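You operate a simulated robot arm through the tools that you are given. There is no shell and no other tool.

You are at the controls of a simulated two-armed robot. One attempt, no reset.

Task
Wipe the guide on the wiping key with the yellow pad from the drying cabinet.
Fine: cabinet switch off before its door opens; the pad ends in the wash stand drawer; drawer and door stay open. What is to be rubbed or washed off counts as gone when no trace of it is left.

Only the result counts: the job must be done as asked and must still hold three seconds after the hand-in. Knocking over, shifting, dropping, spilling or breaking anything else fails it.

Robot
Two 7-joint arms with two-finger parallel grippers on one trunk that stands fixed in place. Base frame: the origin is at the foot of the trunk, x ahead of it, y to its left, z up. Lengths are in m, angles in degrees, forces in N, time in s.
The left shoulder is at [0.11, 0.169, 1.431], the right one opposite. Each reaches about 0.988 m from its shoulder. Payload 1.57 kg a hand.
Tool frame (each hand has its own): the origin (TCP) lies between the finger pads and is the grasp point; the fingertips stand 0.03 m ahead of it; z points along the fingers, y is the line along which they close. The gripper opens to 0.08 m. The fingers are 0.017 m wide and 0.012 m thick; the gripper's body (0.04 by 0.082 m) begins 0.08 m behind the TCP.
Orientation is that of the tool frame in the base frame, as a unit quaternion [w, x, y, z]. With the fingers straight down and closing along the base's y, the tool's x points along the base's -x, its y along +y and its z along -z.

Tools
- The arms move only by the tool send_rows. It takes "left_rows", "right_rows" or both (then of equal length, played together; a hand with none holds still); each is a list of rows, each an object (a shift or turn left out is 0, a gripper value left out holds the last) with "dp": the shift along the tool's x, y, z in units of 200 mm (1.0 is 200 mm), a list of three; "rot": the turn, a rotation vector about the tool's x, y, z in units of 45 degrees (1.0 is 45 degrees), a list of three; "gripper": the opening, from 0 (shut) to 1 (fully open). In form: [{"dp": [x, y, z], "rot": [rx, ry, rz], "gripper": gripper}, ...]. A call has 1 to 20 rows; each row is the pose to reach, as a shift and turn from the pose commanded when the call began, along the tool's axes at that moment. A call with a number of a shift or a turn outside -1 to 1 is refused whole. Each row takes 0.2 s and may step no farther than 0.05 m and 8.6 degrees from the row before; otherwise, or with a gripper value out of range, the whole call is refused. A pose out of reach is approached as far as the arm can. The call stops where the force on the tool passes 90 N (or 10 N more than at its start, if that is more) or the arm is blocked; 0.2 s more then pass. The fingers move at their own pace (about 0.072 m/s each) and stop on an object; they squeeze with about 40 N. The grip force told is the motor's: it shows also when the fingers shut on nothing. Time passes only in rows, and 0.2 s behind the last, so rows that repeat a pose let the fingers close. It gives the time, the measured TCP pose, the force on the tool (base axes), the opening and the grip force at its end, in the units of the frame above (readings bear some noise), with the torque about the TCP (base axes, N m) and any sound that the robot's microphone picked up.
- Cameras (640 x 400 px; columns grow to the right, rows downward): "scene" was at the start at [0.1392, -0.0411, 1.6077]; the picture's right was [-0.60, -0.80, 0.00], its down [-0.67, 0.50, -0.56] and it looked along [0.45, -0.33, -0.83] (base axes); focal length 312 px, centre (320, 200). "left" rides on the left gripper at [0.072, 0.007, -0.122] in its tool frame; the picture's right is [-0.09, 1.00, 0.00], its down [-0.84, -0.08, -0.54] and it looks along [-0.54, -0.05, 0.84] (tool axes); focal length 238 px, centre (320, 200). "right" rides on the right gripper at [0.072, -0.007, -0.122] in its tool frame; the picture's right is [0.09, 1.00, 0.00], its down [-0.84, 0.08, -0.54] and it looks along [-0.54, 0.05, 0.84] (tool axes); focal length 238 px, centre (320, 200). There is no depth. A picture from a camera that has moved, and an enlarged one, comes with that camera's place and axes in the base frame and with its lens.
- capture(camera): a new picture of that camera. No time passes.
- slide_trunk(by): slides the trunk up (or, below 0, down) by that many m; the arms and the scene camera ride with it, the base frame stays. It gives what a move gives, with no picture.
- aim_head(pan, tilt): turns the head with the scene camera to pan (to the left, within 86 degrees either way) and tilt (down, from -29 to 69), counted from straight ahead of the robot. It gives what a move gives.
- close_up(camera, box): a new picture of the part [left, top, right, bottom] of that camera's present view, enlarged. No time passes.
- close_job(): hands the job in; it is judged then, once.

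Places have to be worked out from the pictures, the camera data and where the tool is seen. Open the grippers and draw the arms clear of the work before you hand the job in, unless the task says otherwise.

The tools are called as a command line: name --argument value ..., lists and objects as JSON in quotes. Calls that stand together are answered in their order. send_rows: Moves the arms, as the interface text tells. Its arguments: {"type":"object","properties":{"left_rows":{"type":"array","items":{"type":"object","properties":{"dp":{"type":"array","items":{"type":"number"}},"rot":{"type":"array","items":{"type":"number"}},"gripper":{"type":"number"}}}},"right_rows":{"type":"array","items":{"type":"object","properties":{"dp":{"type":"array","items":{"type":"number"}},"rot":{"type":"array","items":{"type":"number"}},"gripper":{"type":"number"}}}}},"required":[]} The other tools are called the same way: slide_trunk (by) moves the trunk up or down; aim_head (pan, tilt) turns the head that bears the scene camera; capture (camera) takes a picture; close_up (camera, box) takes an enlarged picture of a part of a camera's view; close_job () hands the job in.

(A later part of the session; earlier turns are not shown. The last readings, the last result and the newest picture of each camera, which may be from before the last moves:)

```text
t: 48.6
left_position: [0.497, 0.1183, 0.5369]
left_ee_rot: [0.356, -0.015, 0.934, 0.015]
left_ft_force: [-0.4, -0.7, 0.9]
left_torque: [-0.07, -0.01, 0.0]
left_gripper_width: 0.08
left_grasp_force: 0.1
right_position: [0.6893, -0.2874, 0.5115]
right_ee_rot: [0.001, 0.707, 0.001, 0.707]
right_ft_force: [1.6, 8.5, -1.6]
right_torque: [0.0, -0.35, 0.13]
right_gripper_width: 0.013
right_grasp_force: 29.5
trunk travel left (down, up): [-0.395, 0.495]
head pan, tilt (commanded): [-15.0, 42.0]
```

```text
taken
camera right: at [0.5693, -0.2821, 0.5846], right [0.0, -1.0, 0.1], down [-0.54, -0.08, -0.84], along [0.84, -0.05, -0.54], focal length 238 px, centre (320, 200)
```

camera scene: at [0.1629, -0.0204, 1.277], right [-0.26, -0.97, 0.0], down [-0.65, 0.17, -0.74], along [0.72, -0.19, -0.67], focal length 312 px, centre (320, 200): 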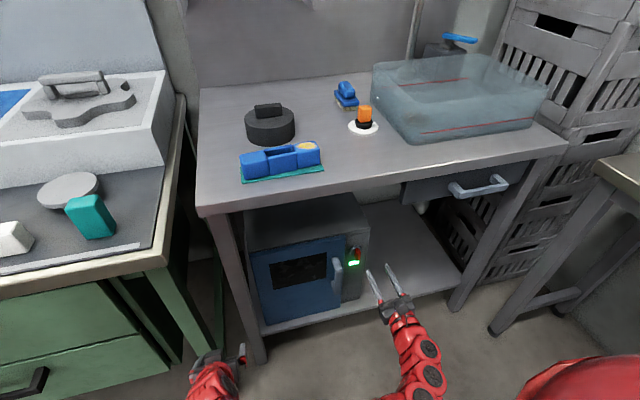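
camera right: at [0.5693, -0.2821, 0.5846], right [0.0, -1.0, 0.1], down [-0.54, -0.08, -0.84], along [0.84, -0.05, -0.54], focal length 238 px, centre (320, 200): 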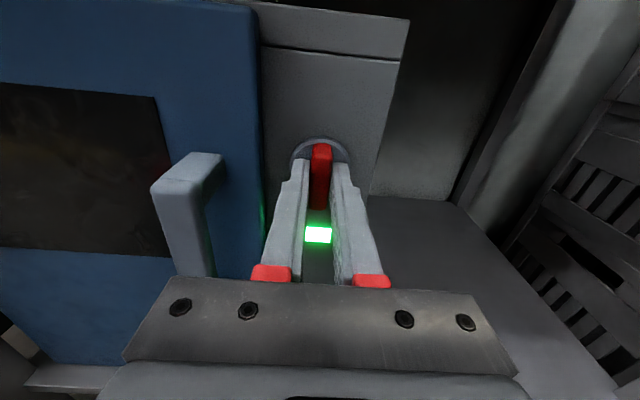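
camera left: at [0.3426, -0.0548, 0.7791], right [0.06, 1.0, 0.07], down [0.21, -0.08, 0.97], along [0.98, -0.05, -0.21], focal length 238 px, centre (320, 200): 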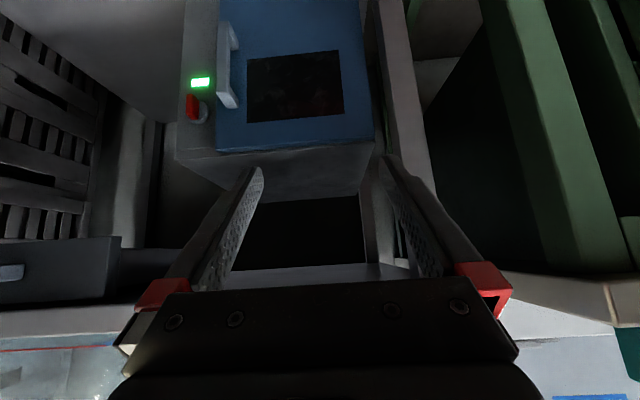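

Gripped (13 mm). I turn counter-clockwise (negative about tool z) by 40° with a small sideways relief, then check.

send_rows --right_rows '[{"dp": [0, -0.012, 0], "rot": [0, 0, -0.13]}, {"dp": [0, -0.012, 0], "rot": [0, 0, -0.28]}, {"dp": [0, -0.012, 0], "rot": [0, 0, -0.43]}, {"dp": [0, -0.012, 0], "rot": [0, 0, -0.58]}, {"dp": [0, -0.012, 0], "rot": [0, 0, -0.73]}, {"dp": [0, -0.012, 0], "rot": [0, 0, -0.88]}]'

capture --camera "right"

```text
t: 50.0
left_position: [0.497, 0.1177, 0.537]
left_ee_rot: [0.355, -0.013, 0.935, 0.015]
left_ft_force: [-0.5, -1.0, 0.4]
left_torque: [0.02, 0.0, 0.0]
left_gripper_width: 0.0801
left_grasp_force: 0.0
right_position: [0.6909, -0.2871, 0.5115]
right_ee_rot: [0.243, 0.666, 0.24, 0.663]
right_ft_force: [-3.8, 1.7, -5.1]
right_torque: [-0.01, -0.1, 0.67]
right_gripper_width: 0.0131
right_grasp_force: 30.0
trunk travel left (down, up): [-0.395, 0.495]
head pan, tilt (commanded): [-15.0, 42.0]
heard: click
```

```text
taken
camera right: at [0.5696, -0.2364, 0.5636], right [0.0, -0.7, 0.71], down [-0.55, -0.59, -0.59], along [0.84, -0.39, -0.38], focal length 238 px, centre (320, 200)
```

right: 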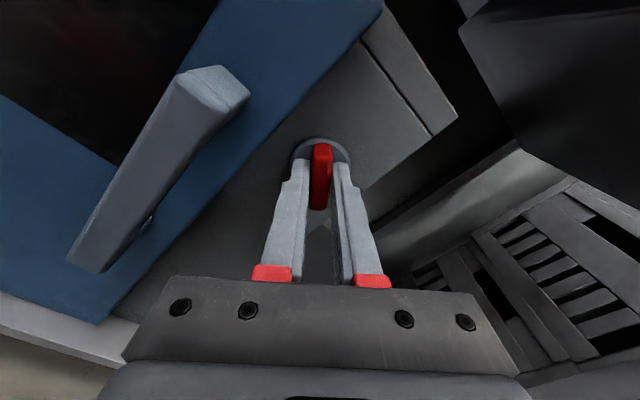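

A click, and the lamp has gone off. I continue to about 90° so it rests in its OFF position.

send_rows --right_rows '[{"rot": [0, 0, -0.16]}, {"rot": [0, 0, -0.32]}, {"rot": [0, 0, -0.48]}, {"rot": [0, 0, -0.64]}, {"rot": [0, 0, -0.8]}, {"rot": [0, 0, -0.96]}, {"rot": [0, 0, -1.0]}]'

capture --camera "right"

```text
t: 51.6
left_position: [0.4966, 0.1188, 0.538]
left_ee_rot: [0.355, -0.013, 0.935, 0.015]
left_ft_force: [0.4, 0.5, 0.4]
left_torque: [0.03, -0.02, -0.05]
left_gripper_width: 0.0801
left_grasp_force: 0.1
right_position: [0.6899, -0.2863, 0.5103]
right_ee_rot: [0.477, 0.523, 0.477, 0.521]
right_ft_force: [-12.0, 0.5, -12.7]
right_torque: [-0.02, 0.05, -0.41]
right_gripper_width: 0.013
right_grasp_force: 29.7
trunk travel left (down, up): [-0.395, 0.495]
head pan, tilt (commanded): [-15.0, 42.0]
```

```text
taken
camera right: at [0.5696, -0.2152, 0.5118], right [0.0, 0.0, 1.0], down [-0.54, -0.84, 0.0], along [0.84, -0.54, 0.0], focal length 238 px, centre (320, 200)
```

right: 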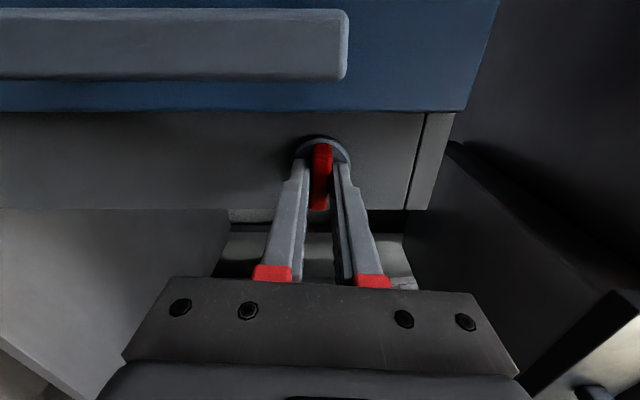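

The lamp stays off with the blade at about 85–90°. I release and back off, then check the switch.

send_rows --right_rows '[{"gripper": 0.5}, {"gripper": 0.5}, {"gripper": 0.5}, {"dp": [0, 0, -0.15], "gripper": 0.5}, {"dp": [0, 0, -0.3]}, {"dp": [0, 0, -0.45]}, {"dp": [0, 0, -0.6]}]'

capture --camera "right"

close_up --camera "scene" --box '[240, 190, 400, 310]'

```text
t: 53.2
left_position: [0.4977, 0.1172, 0.538]
left_ee_rot: [0.356, -0.014, 0.934, 0.015]
left_ft_force: [-0.5, -0.1, 0.4]
left_torque: [0.0, -0.03, -0.01]
left_gripper_width: 0.0799
left_grasp_force: 0.1
right_position: [0.5733, -0.287, 0.5137]
right_ee_rot: [0.478, 0.523, 0.476, 0.521]
right_ft_force: [-1.2, -0.3, 0.1]
right_torque: [0.01, 0.03, 0.03]
right_gripper_width: 0.0401
right_grasp_force: 0.0
trunk travel left (down, up): [-0.395, 0.495]
head pan, tilt (commanded): [-15.0, 42.0]
```

```text
taken
camera right: at [0.4524, -0.2147, 0.515], right [0.0, 0.0, 1.0], down [-0.54, -0.84, 0.0], along [0.84, -0.54, 0.0], focal length 238 px, centre (320, 200)
```

right: 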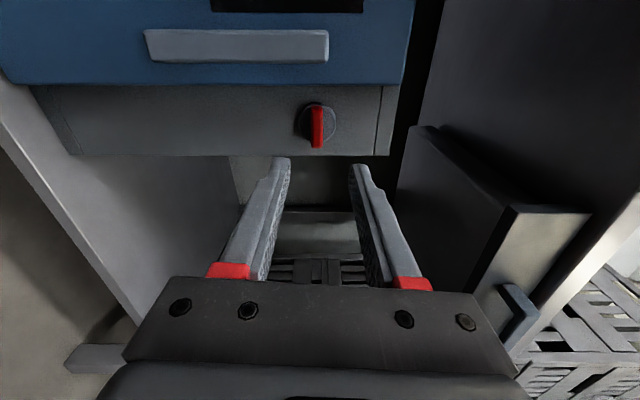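

```text
3.33 times, centred on (320, 250) of scene
camera zoom: at [0.1627, -0.0203, 1.277], right [-0.26, -0.97, 0.0], down [-0.65, 0.17, -0.74], along [0.72, -0.19, -0.67], focal length 1040 px, centre (320, 33)
```

zoom: 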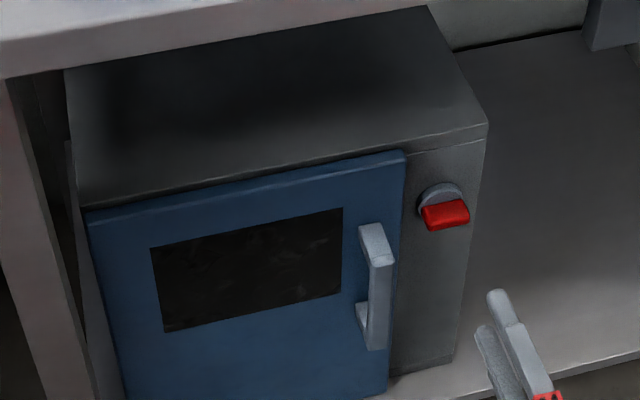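

The switch is off (lamp dark, blade horizontal). Next the door: I roll back to the camera-up pose while moving in front of the handle at about (0.573,-0.22,0.45).

send_rows --right_rows '[{"dp": [0.05, -0.06, 0], "rot": [0, 0, 0.16]}, {"dp": [0.1, -0.12, 0], "rot": [0, 0, 0.32]}, {"dp": [0.15, -0.18, 0], "rot": [0, 0, 0.48]}, {"dp": [0.2, -0.24, 0], "rot": [0, 0, 0.64]}, {"dp": [0.25, -0.3, 0], "rot": [0, 0, 0.8]}, {"dp": [0.305, -0.354, 0], "rot": [0, 0, 0.942]}]'

send_rows --right_rows '[{"rot": [0, 0, 0.16]}, {"rot": [0, 0, 0.32]}, {"rot": [0, 0, 0.48]}, {"rot": [0, 0, 0.64]}, {"rot": [0, 0, 0.8]}, {"rot": [0, 0, 0.942], "gripper": 0.7}, {"rot": [0, 0, 0.942], "gripper": 0.7}]'

capture --camera "right"

capture --camera "scene"

```text
t: 54.6
left_position: [0.4967, 0.1181, 0.5376]
left_ee_rot: [0.356, -0.015, 0.934, 0.016]
left_ft_force: [0.1, 0.2, -0.1]
left_torque: [0.05, -0.03, 0.03]
left_gripper_width: 0.08
left_grasp_force: 0.0
right_position: [0.5693, -0.2218, 0.4496]
right_ee_rot: [0.257, 0.659, 0.256, 0.659]
right_ft_force: [0.6, 0.5, -0.2]
right_torque: [-0.01, 0.02, 0.02]
right_gripper_width: 0.0402
right_grasp_force: 0.0
trunk travel left (down, up): [-0.395, 0.495]
head pan, tilt (commanded): [-15.0, 42.0]
```

```text
t: 56.2
left_position: [0.4974, 0.1177, 0.5376]
left_ee_rot: [0.356, -0.014, 0.934, 0.015]
left_ft_force: [0.4, -0.3, 0.6]
left_torque: [0.0, 0.01, 0.01]
left_gripper_width: 0.08
left_grasp_force: 0.1
right_position: [0.5687, -0.2197, 0.4475]
right_ee_rot: [0.0, 0.707, -0.001, 0.707]
right_ft_force: [-0.2, -0.3, 0.0]
right_torque: [0.04, 0.02, 0.04]
right_gripper_width: 0.0559
right_grasp_force: 0.1
trunk travel left (down, up): [-0.395, 0.495]
head pan, tilt (commanded): [-15.0, 42.0]
```

```text
taken
camera right: at [0.4486, -0.214, 0.5205], right [0.0, -1.0, 0.09], down [-0.54, -0.08, -0.84], along [0.84, -0.05, -0.54], focal length 238 px, centre (320, 200)
```

right: 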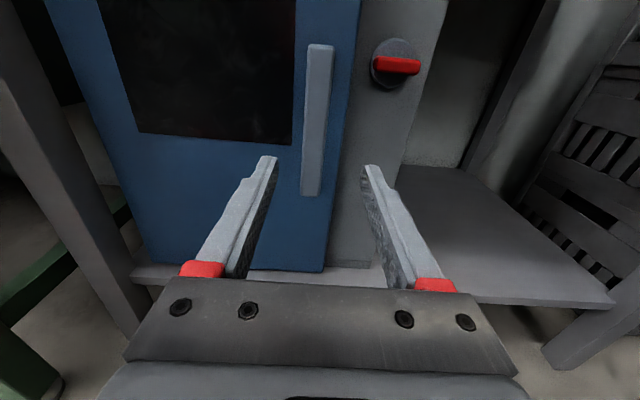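

```text
taken
camera scene: at [0.1629, -0.0205, 1.277], right [-0.26, -0.97, 0.0], down [-0.65, 0.17, -0.74], along [0.72, -0.19, -0.67], focal length 312 px, centre (320, 200)
```

scene: 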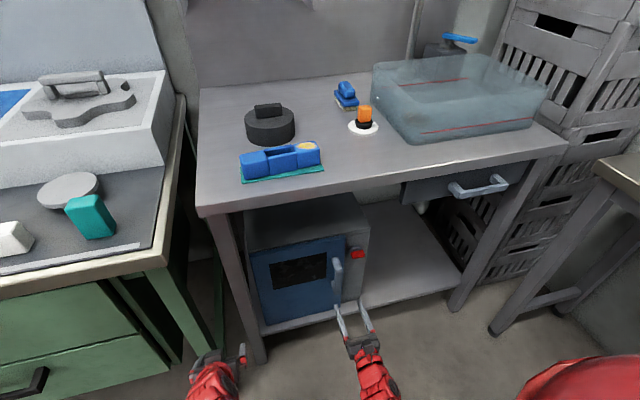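

The handle bar is at y≈-0.215, z 0.385–0.52, front around x≈0.675; the door hinge is on the left. I first move the left hand further left to free the door's swing area.

send_rows --left_rows '[{"dp": [0.022, 0.13, -0.02]}, {"dp": [0.045, 0.26, -0.04]}, {"dp": [0.067, 0.39, -0.06]}, {"dp": [0.09, 0.52, -0.08]}, {"dp": [0.112, 0.65, -0.1]}, {"dp": [0.112, 0.65, -0.1]}]'

capture --camera "left"

capture --camera "scene"

```text
t: 57.6
left_position: [0.4759, 0.2503, 0.5228]
left_ee_rot: [0.355, -0.014, 0.935, 0.016]
left_ft_force: [-0.6, -0.1, -0.1]
left_torque: [0.02, -0.01, 0.03]
left_gripper_width: 0.08
left_grasp_force: 0.0
left hand out of reach, approached as far as the arm can: row 1, 2, 3, 4, 5, 6
right_position: [0.5692, -0.2199, 0.447]
right_ee_rot: [0.002, 0.707, -0.001, 0.707]
right_ft_force: [-0.2, 0.4, 0.1]
right_torque: [-0.01, -0.05, -0.01]
right_gripper_width: 0.056
right_grasp_force: 0.0
trunk travel left (down, up): [-0.395, 0.495]
head pan, tilt (commanded): [-15.0, 42.0]
```

```text
taken
camera left: at [0.3406, 0.2519, 0.5669], right [0.03, 1.0, 0.08], down [0.27, -0.09, 0.96], along [0.96, -0.01, -0.27], focal length 238 px, centre (320, 200)
```

left: 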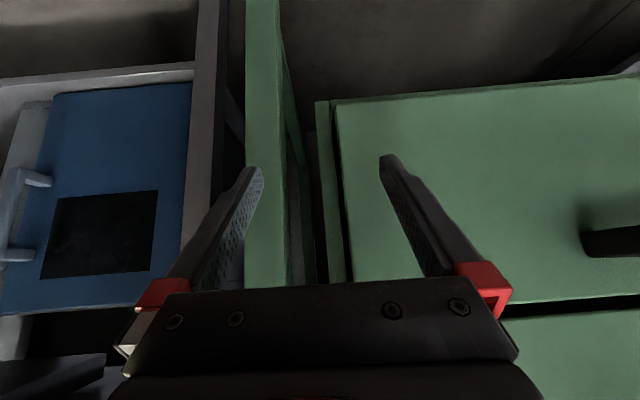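

```text
taken
camera scene: at [0.1629, -0.0205, 1.277], right [-0.26, -0.97, 0.0], down [-0.65, 0.17, -0.74], along [0.72, -0.19, -0.67], focal length 312 px, centre (320, 200)
```

scene: 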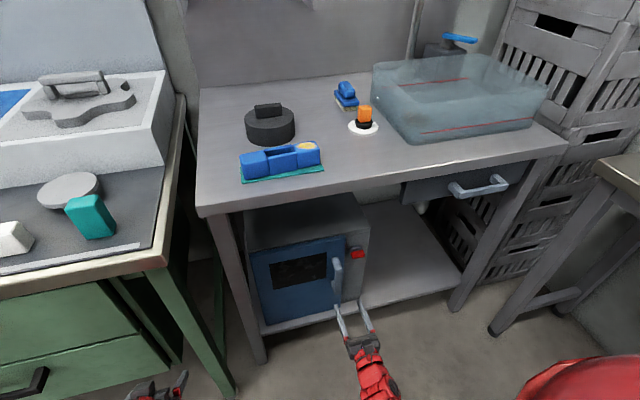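

The left hand is clear. I advance the right hand so the fingers straddle the handle bar (TCP x≈0.661).

send_rows --right_rows '[{"dp": [0.0, -0.02, 0.12]}, {"dp": [0.0, -0.02, 0.24]}, {"dp": [0.0, -0.02, 0.36]}, {"dp": [0.0, -0.02, 0.46]}, {"dp": [0.0, -0.02, 0.46]}]'

capture --camera "right"

close_up --camera "left" --box '[0, 60, 260, 260]'

```text
t: 58.8
left_position: [0.4755, 0.2507, 0.5237]
left_ee_rot: [0.356, -0.013, 0.934, 0.015]
left_ft_force: [-0.7, -1.0, 1.0]
left_torque: [0.01, 0.0, -0.02]
left_gripper_width: 0.0803
left_grasp_force: 0.0
right_position: [0.6575, -0.2163, 0.45]
right_ee_rot: [-0.001, 0.705, 0.001, 0.709]
right_ft_force: [0.4, -0.4, -0.6]
right_torque: [0.03, -0.02, 0.0]
right_gripper_width: 0.0562
right_grasp_force: 0.0
right hand out of reach, approached as far as the arm can: row 4
trunk travel left (down, up): [-0.395, 0.495]
head pan, tilt (commanded): [-15.0, 42.0]
```

```text
taken
camera right: at [0.5363, -0.2107, 0.5213], right [0.0, -1.0, 0.09], down [-0.54, -0.08, -0.84], along [0.84, -0.05, -0.54], focal length 238 px, centre (320, 200)
```

right: 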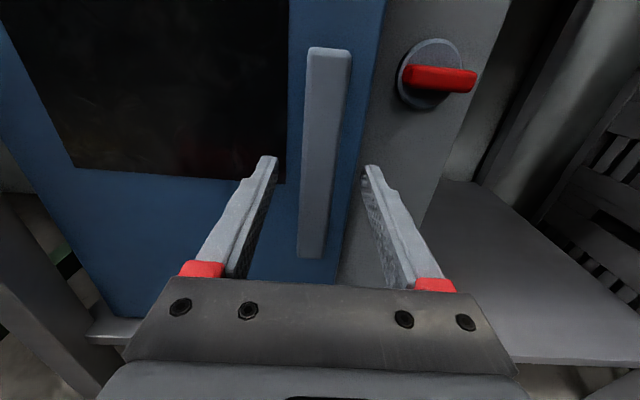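

```text
2.00 times, centred on (130, 160) of left
camera zoom: at [0.3411, 0.2515, 0.5671], right [0.03, 1.0, 0.08], down [0.27, -0.08, 0.96], along [0.96, -0.01, -0.27], focal length 477 px, centre (700, 280)
```

zoom: 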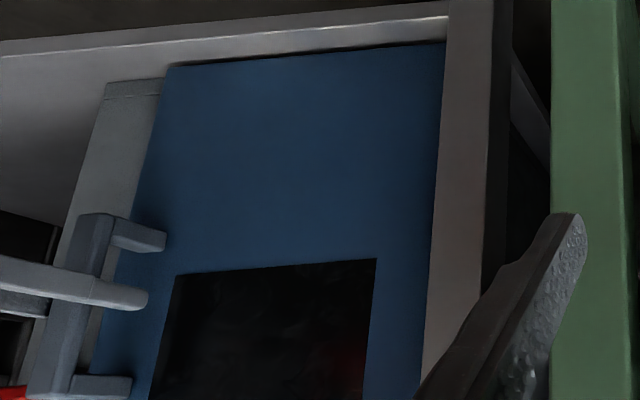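

The left view shows the finger tips reaching past the bar. I close the gripper on the handle.

send_rows --right_rows '[{"gripper": 0.0}, {"gripper": 0.0}, {"gripper": 0.0}, {"gripper": 0.0}]'

capture --camera "right"

close_up --camera "left" --box '[0, 60, 260, 260]'

```text
t: 59.8
left_position: [0.4764, 0.2512, 0.5238]
left_ee_rot: [0.356, -0.014, 0.934, 0.014]
left_ft_force: [0.1, -0.3, -0.9]
left_torque: [0.01, 0.02, 0.01]
left_gripper_width: 0.0801
left_grasp_force: 0.1
right_position: [0.6573, -0.2144, 0.4498]
right_ee_rot: [0.001, 0.705, -0.001, 0.709]
right_ft_force: [0.2, 7.6, 0.4]
right_torque: [-0.13, 0.0, 0.13]
right_gripper_width: 0.0217
right_grasp_force: 34.0
trunk travel left (down, up): [-0.395, 0.495]
head pan, tilt (commanded): [-15.0, 42.0]
```

```text
taken
camera right: at [0.5362, -0.2095, 0.5213], right [0.0, -1.0, 0.09], down [-0.54, -0.08, -0.84], along [0.84, -0.05, -0.54], focal length 238 px, centre (320, 200)
```

right: 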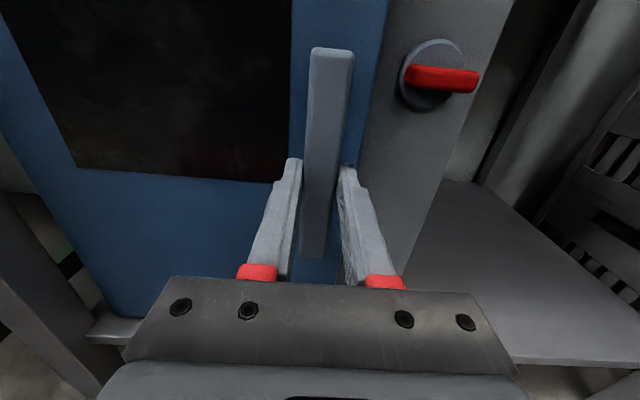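

```text
2.00 times, centred on (130, 160) of left
camera zoom: at [0.3409, 0.2519, 0.5669], right [0.03, 1.0, 0.08], down [0.27, -0.08, 0.96], along [0.96, -0.01, -0.27], focal length 477 px, centre (700, 280)
```

zoom: 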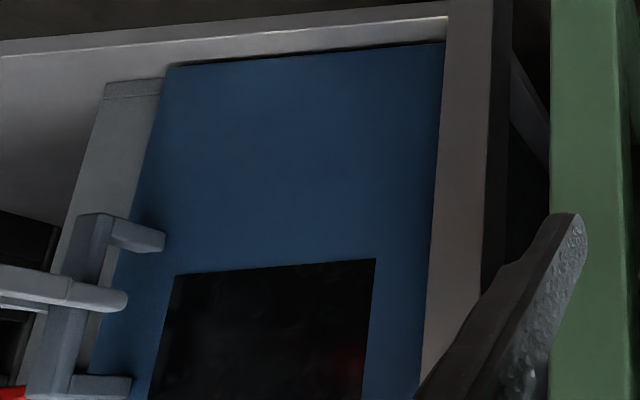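

The bar is gripped (22 mm). With the hinge estimated at (0.715,0.02), I pull along the arc, turning the hand with the door, first 15°.

send_rows --right_rows '[{"dp": [0, -0.03, -0.101], "rot": [-0.111, 0, 0]}, {"dp": [0, -0.068, -0.199], "rot": [-0.222, 0, 0]}, {"dp": [0, -0.115, -0.294], "rot": [-0.333, 0, 0]}]'

capture --camera "right"

capture --camera "scene"

```text
t: 60.6
left_position: [0.4756, 0.2505, 0.5243]
left_ee_rot: [0.356, -0.014, 0.934, 0.015]
left_ft_force: [0.5, 0.5, 0.8]
left_torque: [0.0, -0.02, 0.02]
left_gripper_width: 0.08
left_grasp_force: 0.1
right_position: [0.6021, -0.1929, 0.4505]
right_ee_rot: [0.094, 0.7, -0.093, 0.701]
right_ft_force: [-1.3, 2.6, 13.5]
right_torque: [0.41, 0.24, 0.49]
right_gripper_width: 0.0219
right_grasp_force: 34.5
trunk travel left (down, up): [-0.395, 0.495]
head pan, tilt (commanded): [-15.0, 42.0]
```

```text
taken
camera right: at [0.4875, -0.1554, 0.5215], right [-0.26, -0.96, 0.09], down [-0.54, 0.07, -0.84], along [0.8, -0.27, -0.54], focal length 238 px, centre (320, 200)
```

right: 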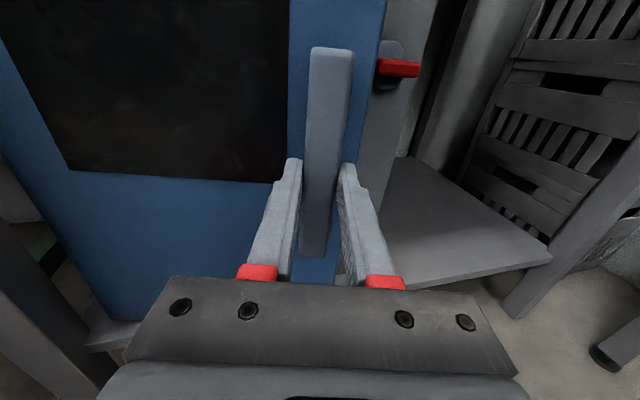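

```text
taken
camera scene: at [0.1614, -0.0199, 1.2773], right [-0.26, -0.97, 0.0], down [-0.65, 0.17, -0.74], along [0.72, -0.19, -0.67], focal length 312 px, centre (320, 200)
```

scene: 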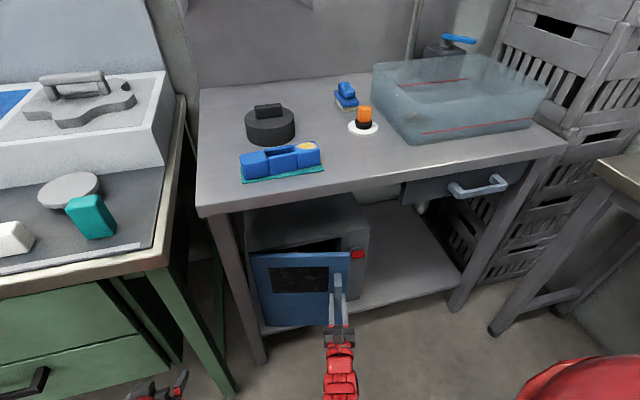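

The door swings open smoothly. I continue along the arc another 30°.

send_rows --right_rows '[{"dp": [0, -0.03, -0.101], "rot": [-0.111, 0, 0]}, {"dp": [0, -0.068, -0.199], "rot": [-0.222, 0, 0]}, {"dp": [0, -0.115, -0.294], "rot": [-0.333, 0, 0]}, {"dp": [0, -0.169, -0.384], "rot": [-0.444, 0, 0]}, {"dp": [0, -0.232, -0.469], "rot": [-0.556, 0, 0]}, {"dp": [0, -0.302, -0.548], "rot": [-0.667, 0, 0]}]'

capture --camera "right"

capture --camera "scene"

```text
t: 62.0
left_position: [0.4761, 0.249, 0.5246]
left_ee_rot: [0.357, -0.013, 0.934, 0.015]
left_ft_force: [-0.6, -0.5, -0.2]
left_torque: [-0.02, -0.02, -0.01]
left_gripper_width: 0.0802
left_grasp_force: 0.1
right_position: [0.5105, -0.1073, 0.4471]
right_ee_rot: [0.273, 0.652, -0.273, 0.653]
right_ft_force: [-29.7, -20.1, 18.8]
right_torque: [0.15, -0.02, -0.19]
right_gripper_width: 0.0221
right_grasp_force: 35.2
trunk travel left (down, up): [-0.395, 0.495]
head pan, tilt (commanded): [-15.0, 42.0]
```

```text
taken
camera right: at [0.4314, -0.0167, 0.5201], right [-0.71, -0.7, 0.09], down [-0.43, 0.33, -0.84], along [0.55, -0.64, -0.54], focal length 238 px, centre (320, 200)
```

right: 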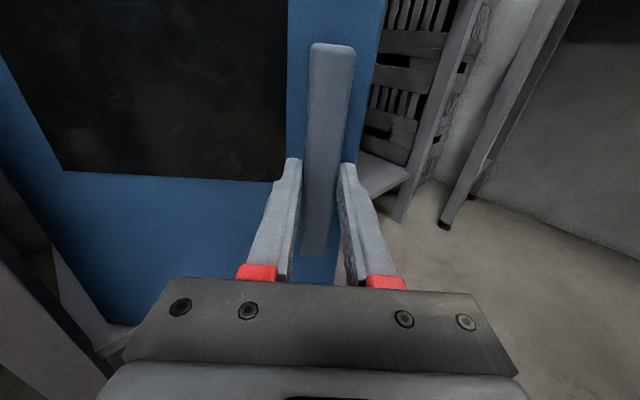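

```text
taken
camera scene: at [0.1591, -0.0215, 1.2774], right [-0.26, -0.97, 0.0], down [-0.64, 0.17, -0.74], along [0.72, -0.19, -0.67], focal length 312 px, centre (320, 200)
```

scene: 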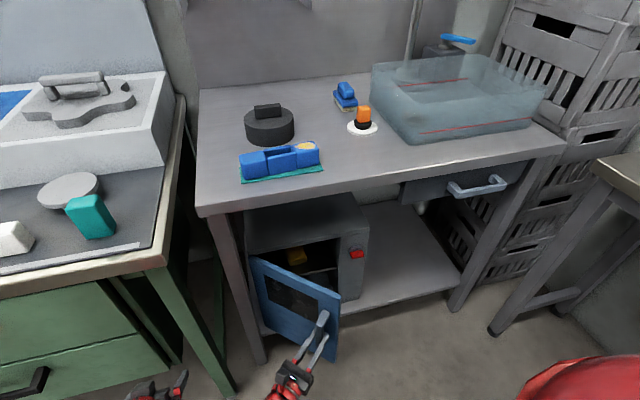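

The door is at about 45° and something yellow is visible inside. I release the handle and back away from it.

send_rows --right_rows '[{"gripper": 0.7}, {"gripper": 0.7}, {"gripper": 0.7}, {"dp": [0, 0, -0.12]}, {"dp": [0, 0, -0.25]}, {"dp": [0, 0, -0.38]}]'

capture --camera "scene"

close_up --camera "scene" --box '[220, 180, 400, 340]'

```text
t: 63.4
left_position: [0.4765, 0.251, 0.5234]
left_ee_rot: [0.355, -0.013, 0.935, 0.014]
left_ft_force: [-0.1, 0.5, -0.2]
left_torque: [-0.01, -0.02, -0.02]
left_gripper_width: 0.0801
left_grasp_force: 0.1
right_position: [0.4589, -0.05, 0.4484]
right_ee_rot: [0.272, 0.653, -0.271, 0.653]
right_ft_force: [-0.3, 0.1, -0.4]
right_torque: [0.0, -0.02, 0.0]
right_gripper_width: 0.0561
right_grasp_force: 0.0
trunk travel left (down, up): [-0.395, 0.495]
head pan, tilt (commanded): [-15.0, 42.0]
```

```text
taken
camera scene: at [0.1632, -0.0202, 1.2769], right [-0.26, -0.97, 0.0], down [-0.65, 0.17, -0.74], along [0.72, -0.19, -0.67], focal length 312 px, centre (320, 200)
```

scene: 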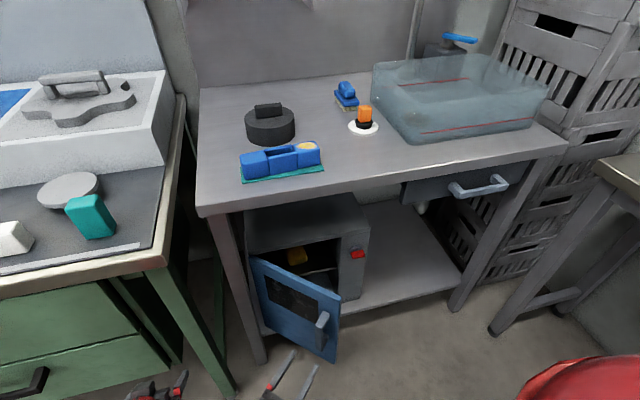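

```text
2.50 times, centred on (310, 260) of scene
camera zoom: at [0.1632, -0.0202, 1.2769], right [-0.26, -0.97, 0.0], down [-0.65, 0.17, -0.74], along [0.72, -0.19, -0.67], focal length 780 px, centre (345, 50)
```

zoom: 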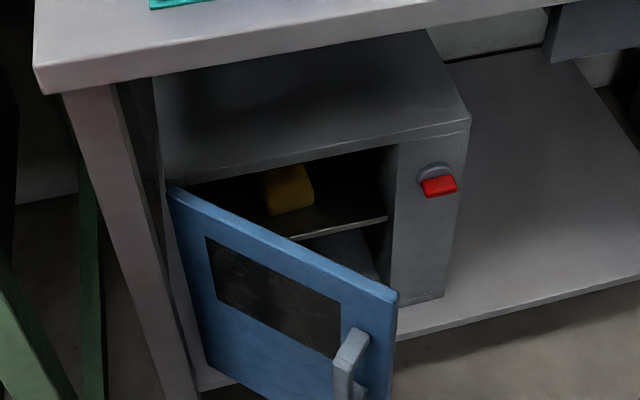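

There is a mid shelf with a yellow pad on it. I swing the right hand around the door's free edge (to about (0.42,-0.29,0.45), fingers straight ahead) to then push the door further open from inside.

send_rows --right_rows '[{"dp": [0, 0.14, 0.1], "rot": [0.14, 0, 0]}, {"dp": [0, 0.28, 0.2], "rot": [0.28, 0, 0]}, {"dp": [0, 0.42, 0.3], "rot": [0.43, 0, 0]}, {"dp": [0, 0.56, 0.4], "rot": [0.57, 0, 0]}, {"dp": [0, 0.7, 0.5], "rot": [0.71, 0, 0]}, {"dp": [0, 0.84, 0.6], "rot": [0.86, 0, 0]}, {"dp": [0, 0.986, 0.71], "rot": [1.0, 0, 0], "gripper": 0.0}, {"dp": [0, 0.986, 0.71], "rot": [1.0, 0, 0], "gripper": 0.0}]'

capture --camera "right"

capture --camera "scene"

```text
t: 65.2
left_position: [0.4767, 0.2512, 0.5236]
left_ee_rot: [0.355, -0.013, 0.935, 0.014]
left_ft_force: [-0.1, -0.8, -0.2]
left_torque: [-0.04, -0.02, -0.05]
left_gripper_width: 0.0801
left_grasp_force: 0.1
right_position: [0.4184, -0.2903, 0.4436]
right_ee_rot: [0.0, 0.707, 0.0, 0.707]
right_ft_force: [-0.5, 0.5, 0.3]
right_torque: [0.02, 0.01, 0.01]
right_gripper_width: 0.0
right_grasp_force: 15.7
trunk travel left (down, up): [-0.395, 0.495]
head pan, tilt (commanded): [-15.0, 42.0]
```

```text
taken
camera right: at [0.2989, -0.2852, 0.5174], right [0.0, -1.0, 0.09], down [-0.54, -0.08, -0.84], along [0.84, -0.05, -0.54], focal length 238 px, centre (320, 200)
```

right: 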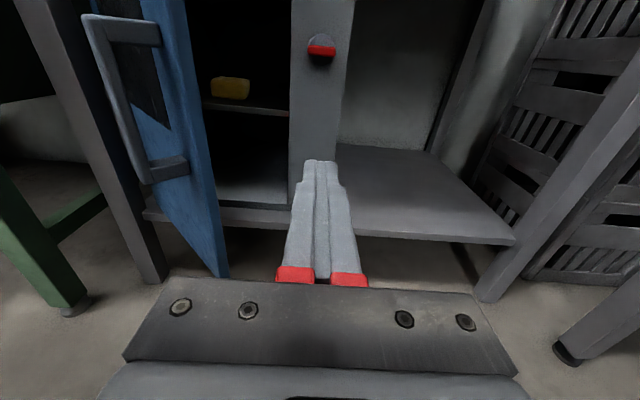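

```text
taken
camera scene: at [0.1629, -0.0203, 1.277], right [-0.26, -0.97, 0.0], down [-0.65, 0.17, -0.74], along [0.72, -0.19, -0.67], focal length 312 px, centre (320, 200)
```

scene: 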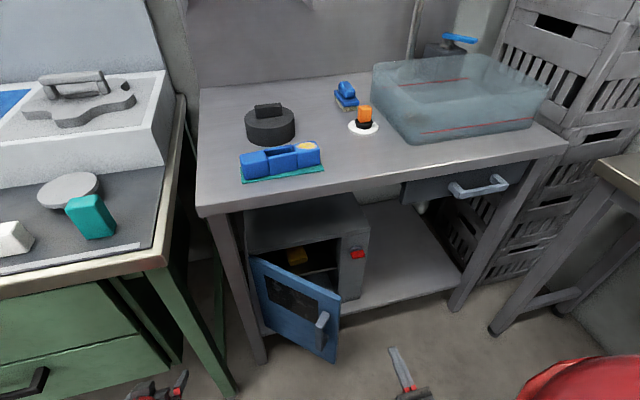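

Good view inside. I move forward beside the door's free edge, then sweep left to push the door wider open.

send_rows --right_rows '[{"dp": [0, -0.04, 0.18]}, {"dp": [0, -0.08, 0.36]}, {"dp": [0, -0.12, 0.54]}, {"dp": [0, -0.15, 0.7]}, {"dp": [0, -0.15, 0.7]}]'

send_rows --right_rows '[{"dp": [0, -0.15, 0]}, {"dp": [0, -0.3, 0]}, {"dp": [0, -0.45, 0]}, {"dp": [0, -0.6, 0]}, {"dp": [0, -0.75, 0]}, {"dp": [0, -0.9, 0]}, {"dp": [0, -1.0, 0]}]'

capture --camera "right"

capture --camera "scene"

```text
t: 66.4
left_position: [0.4771, 0.2514, 0.5229]
left_ee_rot: [0.356, -0.014, 0.934, 0.015]
left_ft_force: [0.2, -0.6, -0.2]
left_torque: [-0.04, -0.02, -0.03]
left_gripper_width: 0.0801
left_grasp_force: 0.1
right_position: [0.5617, -0.2599, 0.449]
right_ee_rot: [0.002, 0.707, -0.001, 0.707]
right_ft_force: [0.2, 0.3, 0.2]
right_torque: [0.02, -0.01, 0.01]
right_gripper_width: 0.0
right_grasp_force: 20.5
trunk travel left (down, up): [-0.395, 0.495]
head pan, tilt (commanded): [-15.0, 42.0]
```

```text
t: 67.6
left_position: [0.4767, 0.2493, 0.5255]
left_ee_rot: [0.359, -0.015, 0.933, 0.014]
left_ft_force: [0.3, 0.6, 0.2]
left_torque: [0.0, 0.01, -0.04]
left_gripper_width: 0.0799
left_grasp_force: 0.1
right_position: [0.557, -0.1293, 0.449]
right_ee_rot: [0.013, 0.708, -0.005, 0.706]
right_ft_force: [-66.8, -34.6, 16.4]
right_torque: [1.07, -0.01, 4.82]
right_gripper_width: 0.0002
right_grasp_force: 21.4
trunk travel left (down, up): [-0.395, 0.495]
head pan, tilt (commanded): [-15.0, 42.0]
stopped in row 6 (right hand): the force on the tool passed its limit at 115 N (the readings are from after the stop); the commanded pose is now the measured one
```

```text
taken
camera right: at [0.4365, -0.1203, 0.5216], right [-0.02, -0.99, 0.1], down [-0.55, -0.07, -0.83], along [0.84, -0.08, -0.54], focal length 238 px, centre (320, 200)
```

right: 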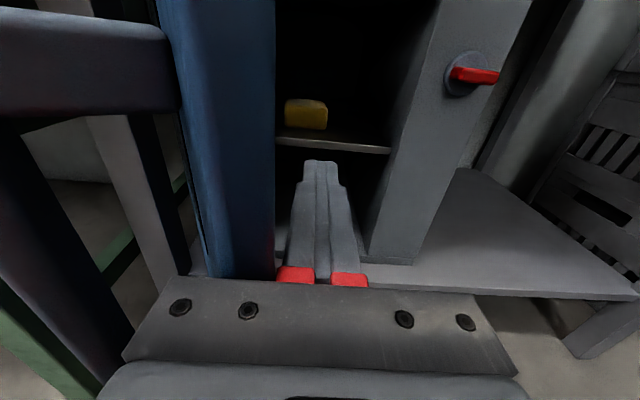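

```text
taken
camera scene: at [0.1578, -0.0215, 1.2779], right [-0.26, -0.97, 0.0], down [-0.64, 0.17, -0.75], along [0.72, -0.19, -0.67], focal length 312 px, centre (320, 200)
```

scene: 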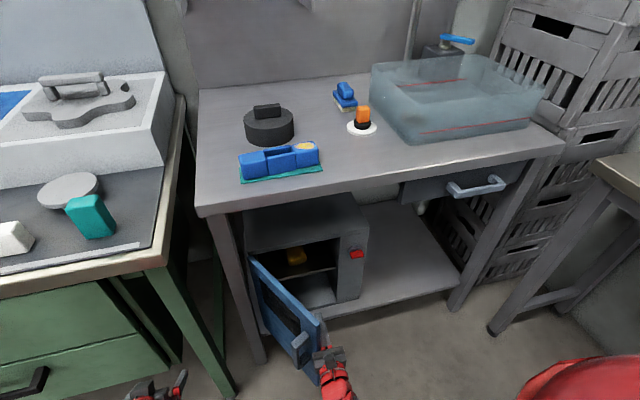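

The door's edge ran against the gripper body's front. I ease off, back up 5 cm so only the slim fingers touch the door's inner face, then continue sweeping left.

send_rows --right_rows '[{"dp": [0, 0.06, -0.04]}, {"dp": [0, 0.08, -0.15]}, {"dp": [0, 0.08, -0.26]}, {"dp": [0, 0.08, -0.26]}]'

send_rows --right_rows '[{"dp": [0, -0.1, 0]}, {"dp": [0, -0.2, 0]}, {"dp": [0, -0.3, 0]}, {"dp": [0, -0.4, 0]}, {"dp": [0, -0.5, 0]}, {"dp": [0, -0.58, 0]}]'

capture --camera "right"

capture --camera "scene"

```text
t: 68.4
left_position: [0.4772, 0.2496, 0.523]
left_ee_rot: [0.356, -0.014, 0.934, 0.011]
left_ft_force: [0.4, 0.0, -0.5]
left_torque: [0.01, 0.02, 0.0]
left_gripper_width: 0.0802
left_grasp_force: 0.1
right_position: [0.5098, -0.1412, 0.4465]
right_ee_rot: [0.01, 0.71, -0.004, 0.704]
right_ft_force: [-0.1, 0.0, 0.0]
right_torque: [-0.02, -0.03, -0.03]
right_gripper_width: 0.0
right_grasp_force: 21.3
trunk travel left (down, up): [-0.395, 0.495]
head pan, tilt (commanded): [-15.0, 42.0]
stopped in row 4 (left hand): the arm was blocked; the commanded pose is now the measured one
```

```text
t: 69.8
left_position: [0.4763, 0.2489, 0.5231]
left_ee_rot: [0.357, -0.015, 0.934, 0.012]
left_ft_force: [0.7, -0.1, 0.6]
left_torque: [0.01, 0.03, 0.03]
left_gripper_width: 0.0801
left_grasp_force: 0.0
right_position: [0.5148, -0.0244, 0.4433]
right_ee_rot: [0.01, 0.71, -0.003, 0.704]
right_ft_force: [-0.4, -0.1, 0.2]
right_torque: [0.0, 0.03, 0.03]
right_gripper_width: 0.0
right_grasp_force: 21.0
trunk travel left (down, up): [-0.395, 0.495]
head pan, tilt (commanded): [-15.0, 42.0]
```

```text
taken
camera right: at [0.3939, -0.0162, 0.5173], right [-0.02, -0.99, 0.1], down [-0.55, -0.08, -0.83], along [0.84, -0.07, -0.55], focal length 238 px, centre (320, 200)
```

right: 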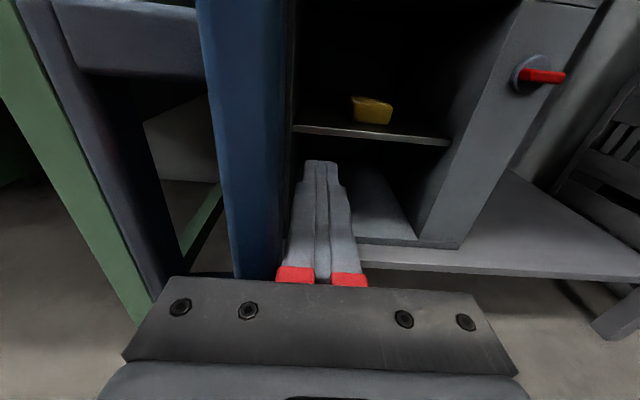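

```text
taken
camera scene: at [0.1629, -0.0203, 1.277], right [-0.26, -0.97, 0.0], down [-0.65, 0.17, -0.74], along [0.72, -0.19, -0.67], focal length 312 px, centre (320, 200)
```

scene: 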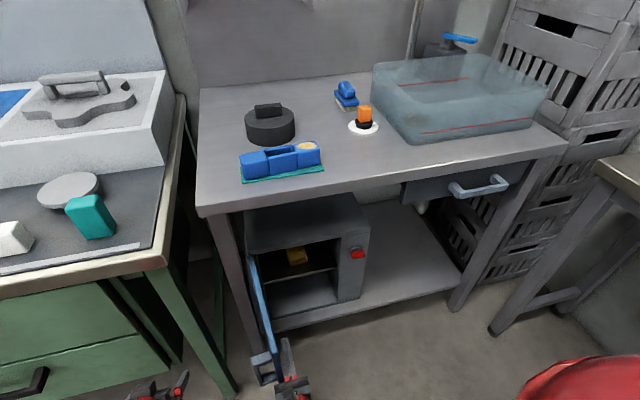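

The door is open about 80° and stays. I move the right hand away from the door to the right and take a closer look at the pad inside.

send_rows --right_rows '[{"dp": [0, 0.15, -0.05]}, {"dp": [0, 0.3, -0.1]}, {"dp": [0, 0.45, -0.15]}, {"dp": [0, 0.55, -0.2], "gripper": 1.0}, {"dp": [0, 0.55, -0.2], "gripper": 1.0}]'

capture --camera "right"

close_up --camera "right" --box '[220, 30, 380, 150]'

close_up --camera "scene" --box '[240, 220, 380, 320]'

```text
t: 71.0
left_position: [0.4769, 0.2493, 0.5242]
left_ee_rot: [0.356, -0.015, 0.934, 0.012]
left_ft_force: [0.6, -0.5, -0.5]
left_torque: [0.02, -0.02, 0.0]
left_gripper_width: 0.0801
left_grasp_force: 0.0
right_position: [0.4708, -0.1334, 0.4475]
right_ee_rot: [0.009, 0.709, -0.004, 0.705]
right_ft_force: [0.0, -0.6, 0.3]
right_torque: [0.02, 0.02, -0.01]
right_gripper_width: 0.0798
right_grasp_force: 0.3
trunk travel left (down, up): [-0.395, 0.495]
head pan, tilt (commanded): [-15.0, 42.0]
```

```text
taken
camera right: at [0.3514, -0.1258, 0.5207], right [-0.01, -0.99, 0.1], down [-0.55, -0.08, -0.83], along [0.84, -0.07, -0.55], focal length 238 px, centre (320, 200)
```

right: 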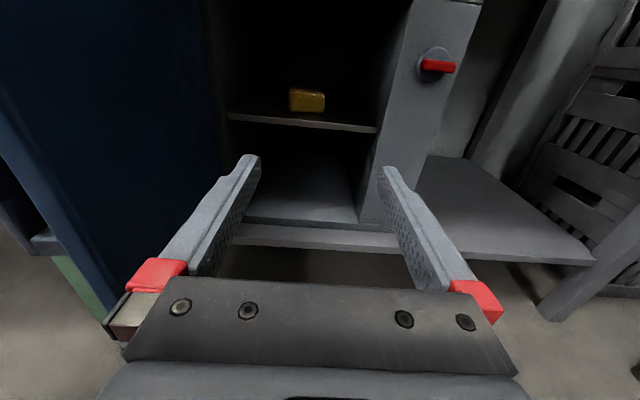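

```text
3.33 times, centred on (300, 90) of right
camera zoom: at [0.3514, -0.1258, 0.5207], right [-0.01, -0.99, 0.1], down [-0.55, -0.08, -0.83], along [0.84, -0.07, -0.55], focal length 794 px, centre (387, 567)
```

zoom: 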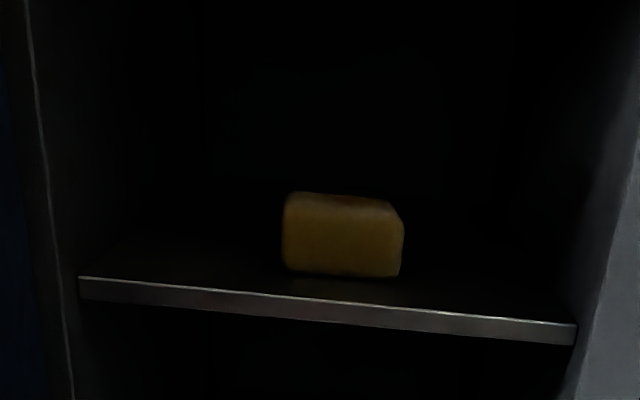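

```text
4.00 times, centred on (310, 270) of scene
camera zoom: at [0.1629, -0.0204, 1.277], right [-0.26, -0.97, 0.0], down [-0.65, 0.17, -0.74], along [0.72, -0.19, -0.67], focal length 1248 px, centre (360, -80)
```

zoom: 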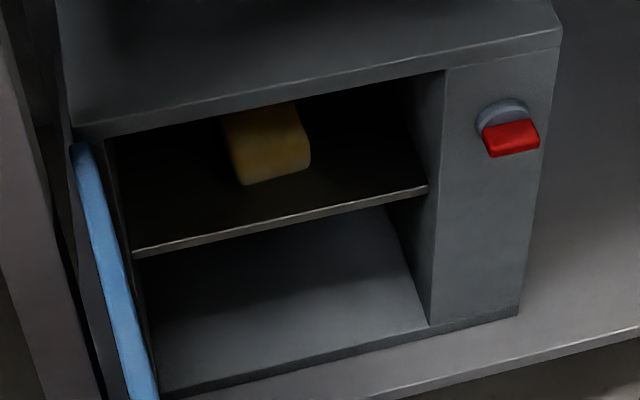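

The pad is about 6 cm wide, 3.6 cm high, its front at x≈0.79, centre y≈-0.12, on a shelf at z≈0.42. To reach that deep I need the shoulders lower, so I lower the trunk in two steps with hand moves between.

slide_trunk --by -0.12

send_rows --right_rows '[{"dp": [0.15, 0, 0.1]}, {"dp": [0.3, 0, 0.2]}, {"dp": [0.45, 0, 0.3]}, {"dp": [0.6, 0, 0.4]}, {"dp": [0.6, 0, 0.4]}]'

capture --camera "scene"

capture --camera "right"

```text
t: 72.7
left_position: [0.4788, 0.2489, 0.4511]
left_ee_rot: [0.354, -0.015, 0.935, 0.013]
left_ft_force: [0.9, 0.6, -0.3]
left_torque: [-0.01, 0.03, 0.05]
left_gripper_width: 0.08
left_grasp_force: 0.1
right_position: [0.4807, -0.1516, 0.3914]
right_ee_rot: [0.029, 0.699, -0.005, 0.714]
right_ft_force: [-0.4, -0.3, -2.0]
right_torque: [-0.02, -0.15, 0.01]
right_gripper_width: 0.0802
right_grasp_force: 0.0
trunk travel left (down, up): [-0.323, 0.567]
head pan, tilt (commanded): [-15.0, 42.0]
stopped: the arm was blocked; the commanded pose is now the measured one
```

```text
t: 73.9
left_position: [0.4754, 0.2483, 0.4513]
left_ee_rot: [0.356, -0.015, 0.934, 0.012]
left_ft_force: [0.6, 0.0, 0.0]
left_torque: [0.01, 0.0, 0.01]
left_gripper_width: 0.08
left_grasp_force: 0.1
right_position: [0.5559, -0.1483, 0.5096]
right_ee_rot: [0.026, 0.701, -0.005, 0.713]
right_ft_force: [0.2, -0.1, 0.8]
right_torque: [-0.03, 0.03, 0.03]
right_gripper_width: 0.0799
right_grasp_force: 0.1
trunk travel left (down, up): [-0.323, 0.567]
head pan, tilt (commanded): [-15.0, 42.0]
```

```text
taken
camera scene: at [0.1628, -0.0204, 1.2051], right [-0.26, -0.97, 0.0], down [-0.65, 0.17, -0.74], along [0.72, -0.19, -0.67], focal length 312 px, centre (320, 200)
```

scene: 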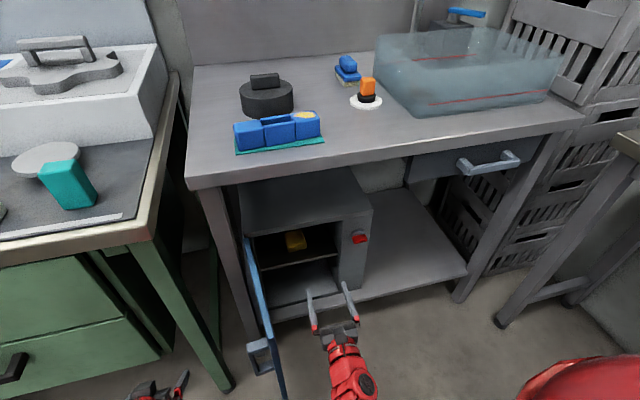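

```text
taken
camera right: at [0.4343, -0.135, 0.581], right [-0.04, -0.99, 0.12], down [-0.53, -0.08, -0.84], along [0.85, -0.1, -0.52], focal length 238 px, centre (320, 200)
```

right: 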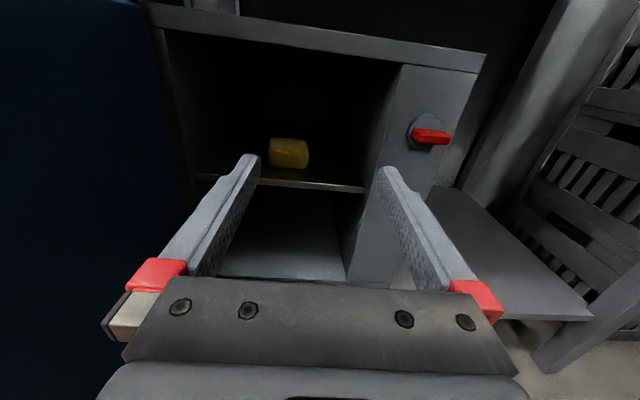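

The trunk stopped early because an elbow was near something low; the hand has since moved up and forward. I move the right hand further forward and then lower a bit more.

send_rows --right_rows '[{"dp": [0.04, -0.05, 0.12]}, {"dp": [0.08, -0.1, 0.24]}, {"dp": [0.12, -0.12, 0.36]}, {"dp": [0.12, -0.12, 0.36]}]'

slide_trunk --by -0.08

capture --camera "scene"

capture --camera "right"

```text
t: 74.9
left_position: [0.4766, 0.2492, 0.4507]
left_ee_rot: [0.356, -0.015, 0.934, 0.012]
left_ft_force: [0.2, 0.1, 0.2]
left_torque: [-0.01, 0.0, -0.02]
left_gripper_width: 0.0798
left_grasp_force: 0.0
right_position: [0.6279, -0.1261, 0.5316]
right_ee_rot: [0.026, 0.701, -0.004, 0.713]
right_ft_force: [-0.4, -0.3, 0.1]
right_torque: [0.0, -0.02, -0.01]
right_gripper_width: 0.0798
right_grasp_force: 0.0
trunk travel left (down, up): [-0.323, 0.567]
head pan, tilt (commanded): [-15.0, 42.0]
```

```text
t: 76.1
left_position: [0.4771, 0.2496, 0.3715]
left_ee_rot: [0.356, -0.015, 0.934, 0.012]
left_ft_force: [-0.4, 0.4, -0.7]
left_torque: [-0.01, -0.02, 0.02]
left_gripper_width: 0.0801
left_grasp_force: 0.0
right_position: [0.6278, -0.1249, 0.4525]
right_ee_rot: [0.026, 0.701, -0.004, 0.713]
right_ft_force: [1.5, -0.8, 1.2]
right_torque: [0.0, 0.0, 0.02]
right_gripper_width: 0.0798
right_grasp_force: 0.0
trunk travel left (down, up): [-0.243, 0.647]
head pan, tilt (commanded): [-15.0, 42.0]
```

```text
taken
camera scene: at [0.1628, -0.0204, 1.1252], right [-0.26, -0.97, 0.0], down [-0.65, 0.17, -0.74], along [0.72, -0.19, -0.67], focal length 312 px, centre (320, 200)
```

scene: 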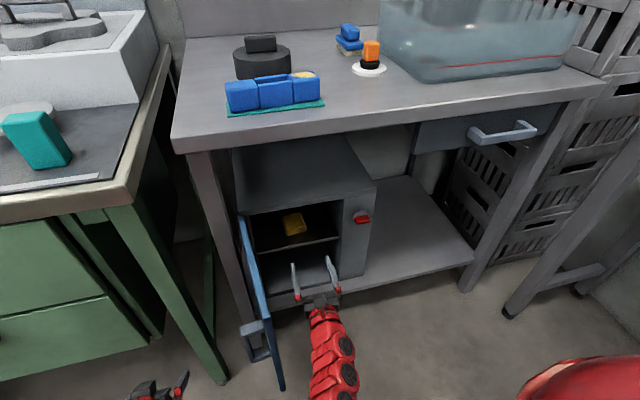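

```text
taken
camera right: at [0.5063, -0.1127, 0.5222], right [-0.04, -0.99, 0.12], down [-0.53, -0.08, -0.84], along [0.85, -0.1, -0.52], focal length 238 px, centre (320, 200)
```

right: 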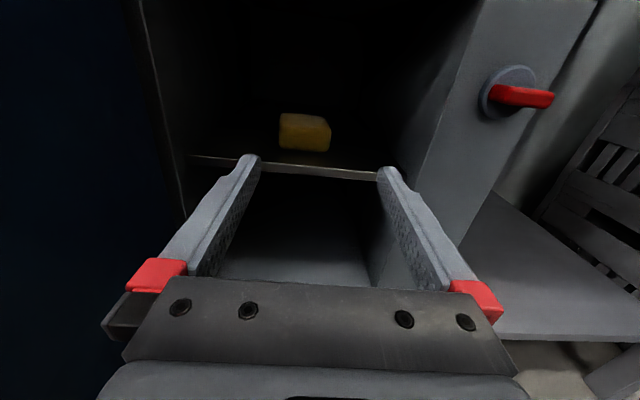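

Now the right camera is close. I zoom on the pad for precise localization.

close_up --camera "right" --box '[250, 90, 370, 180]'

```text
4.44 times, centred on (310, 135) of right
camera zoom: at [0.5063, -0.1127, 0.5222], right [-0.04, -0.99, 0.12], down [-0.53, -0.08, -0.84], along [0.85, -0.1, -0.52], focal length 1059 px, centre (364, 489)
```

zoom: 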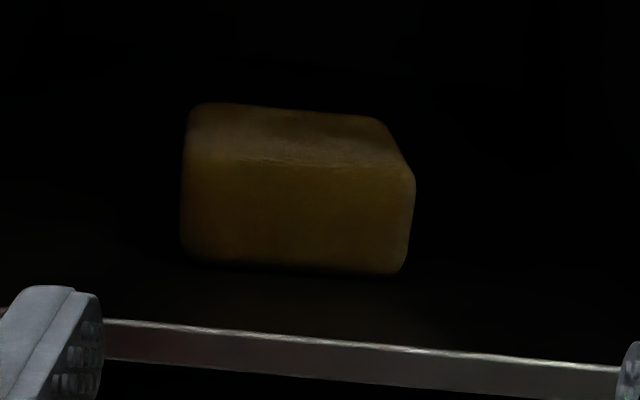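

The pad spans about x 0.79–0.836, y -0.088…-0.146 (yawed ~5°), shelf top z≈0.418, pad top ≈0.449. I move to a pre-grasp pose at (0.735,-0.123,0.436) with a 5° yaw.

send_rows --right_rows '[{"dp": [-0.03, -0.012, 0.13], "rot": [0.04, -0.005, 0.01], "gripper": 1.0}, {"dp": [-0.06, -0.024, 0.26], "rot": [0.08, -0.01, 0.02]}, {"dp": [-0.091, -0.037, 0.4], "rot": [0.12, -0.015, 0.03]}, {"dp": [-0.091, -0.037, 0.533], "rot": [0.164, -0.022, 0.04]}, {"dp": [-0.091, -0.037, 0.533], "rot": [0.164, -0.022, 0.04]}]'

capture --camera "right"

capture --camera "scene"

```text
t: 77.3
left_position: [0.4762, 0.2485, 0.3718]
left_ee_rot: [0.357, -0.015, 0.934, 0.012]
left_ft_force: [-0.4, -0.4, -0.5]
left_torque: [0.01, -0.01, 0.02]
left_gripper_width: 0.0801
left_grasp_force: 0.2
right_position: [0.7349, -0.124, 0.4346]
right_ee_rot: [-0.03, 0.707, 0.03, 0.706]
right_ft_force: [-0.1, 0.1, 0.2]
right_torque: [-0.01, 0.01, -0.01]
right_gripper_width: 0.0802
right_grasp_force: 0.1
trunk travel left (down, up): [-0.243, 0.647]
head pan, tilt (commanded): [-15.0, 42.0]
```

```text
taken
camera right: at [0.6147, -0.1283, 0.507], right [0.09, -0.99, 0.09], down [-0.53, -0.12, -0.84], along [0.84, 0.02, -0.54], focal length 238 px, centre (320, 200)
```

right: 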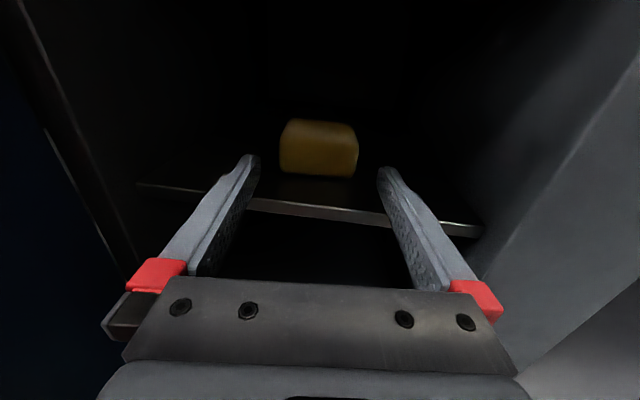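

```text
taken
camera scene: at [0.1629, -0.0205, 1.1251], right [-0.26, -0.97, 0.0], down [-0.65, 0.17, -0.74], along [0.72, -0.19, -0.67], focal length 312 px, centre (320, 200)
```

scene: 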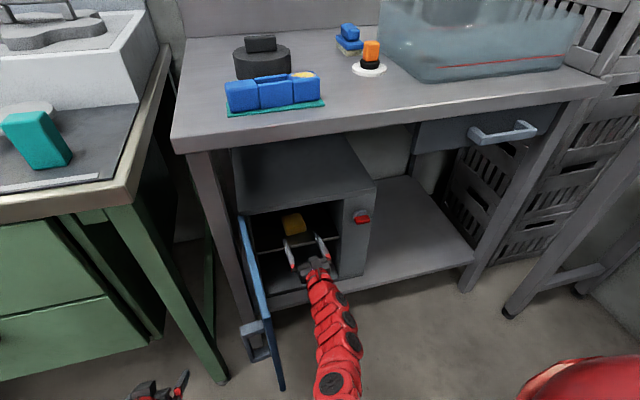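

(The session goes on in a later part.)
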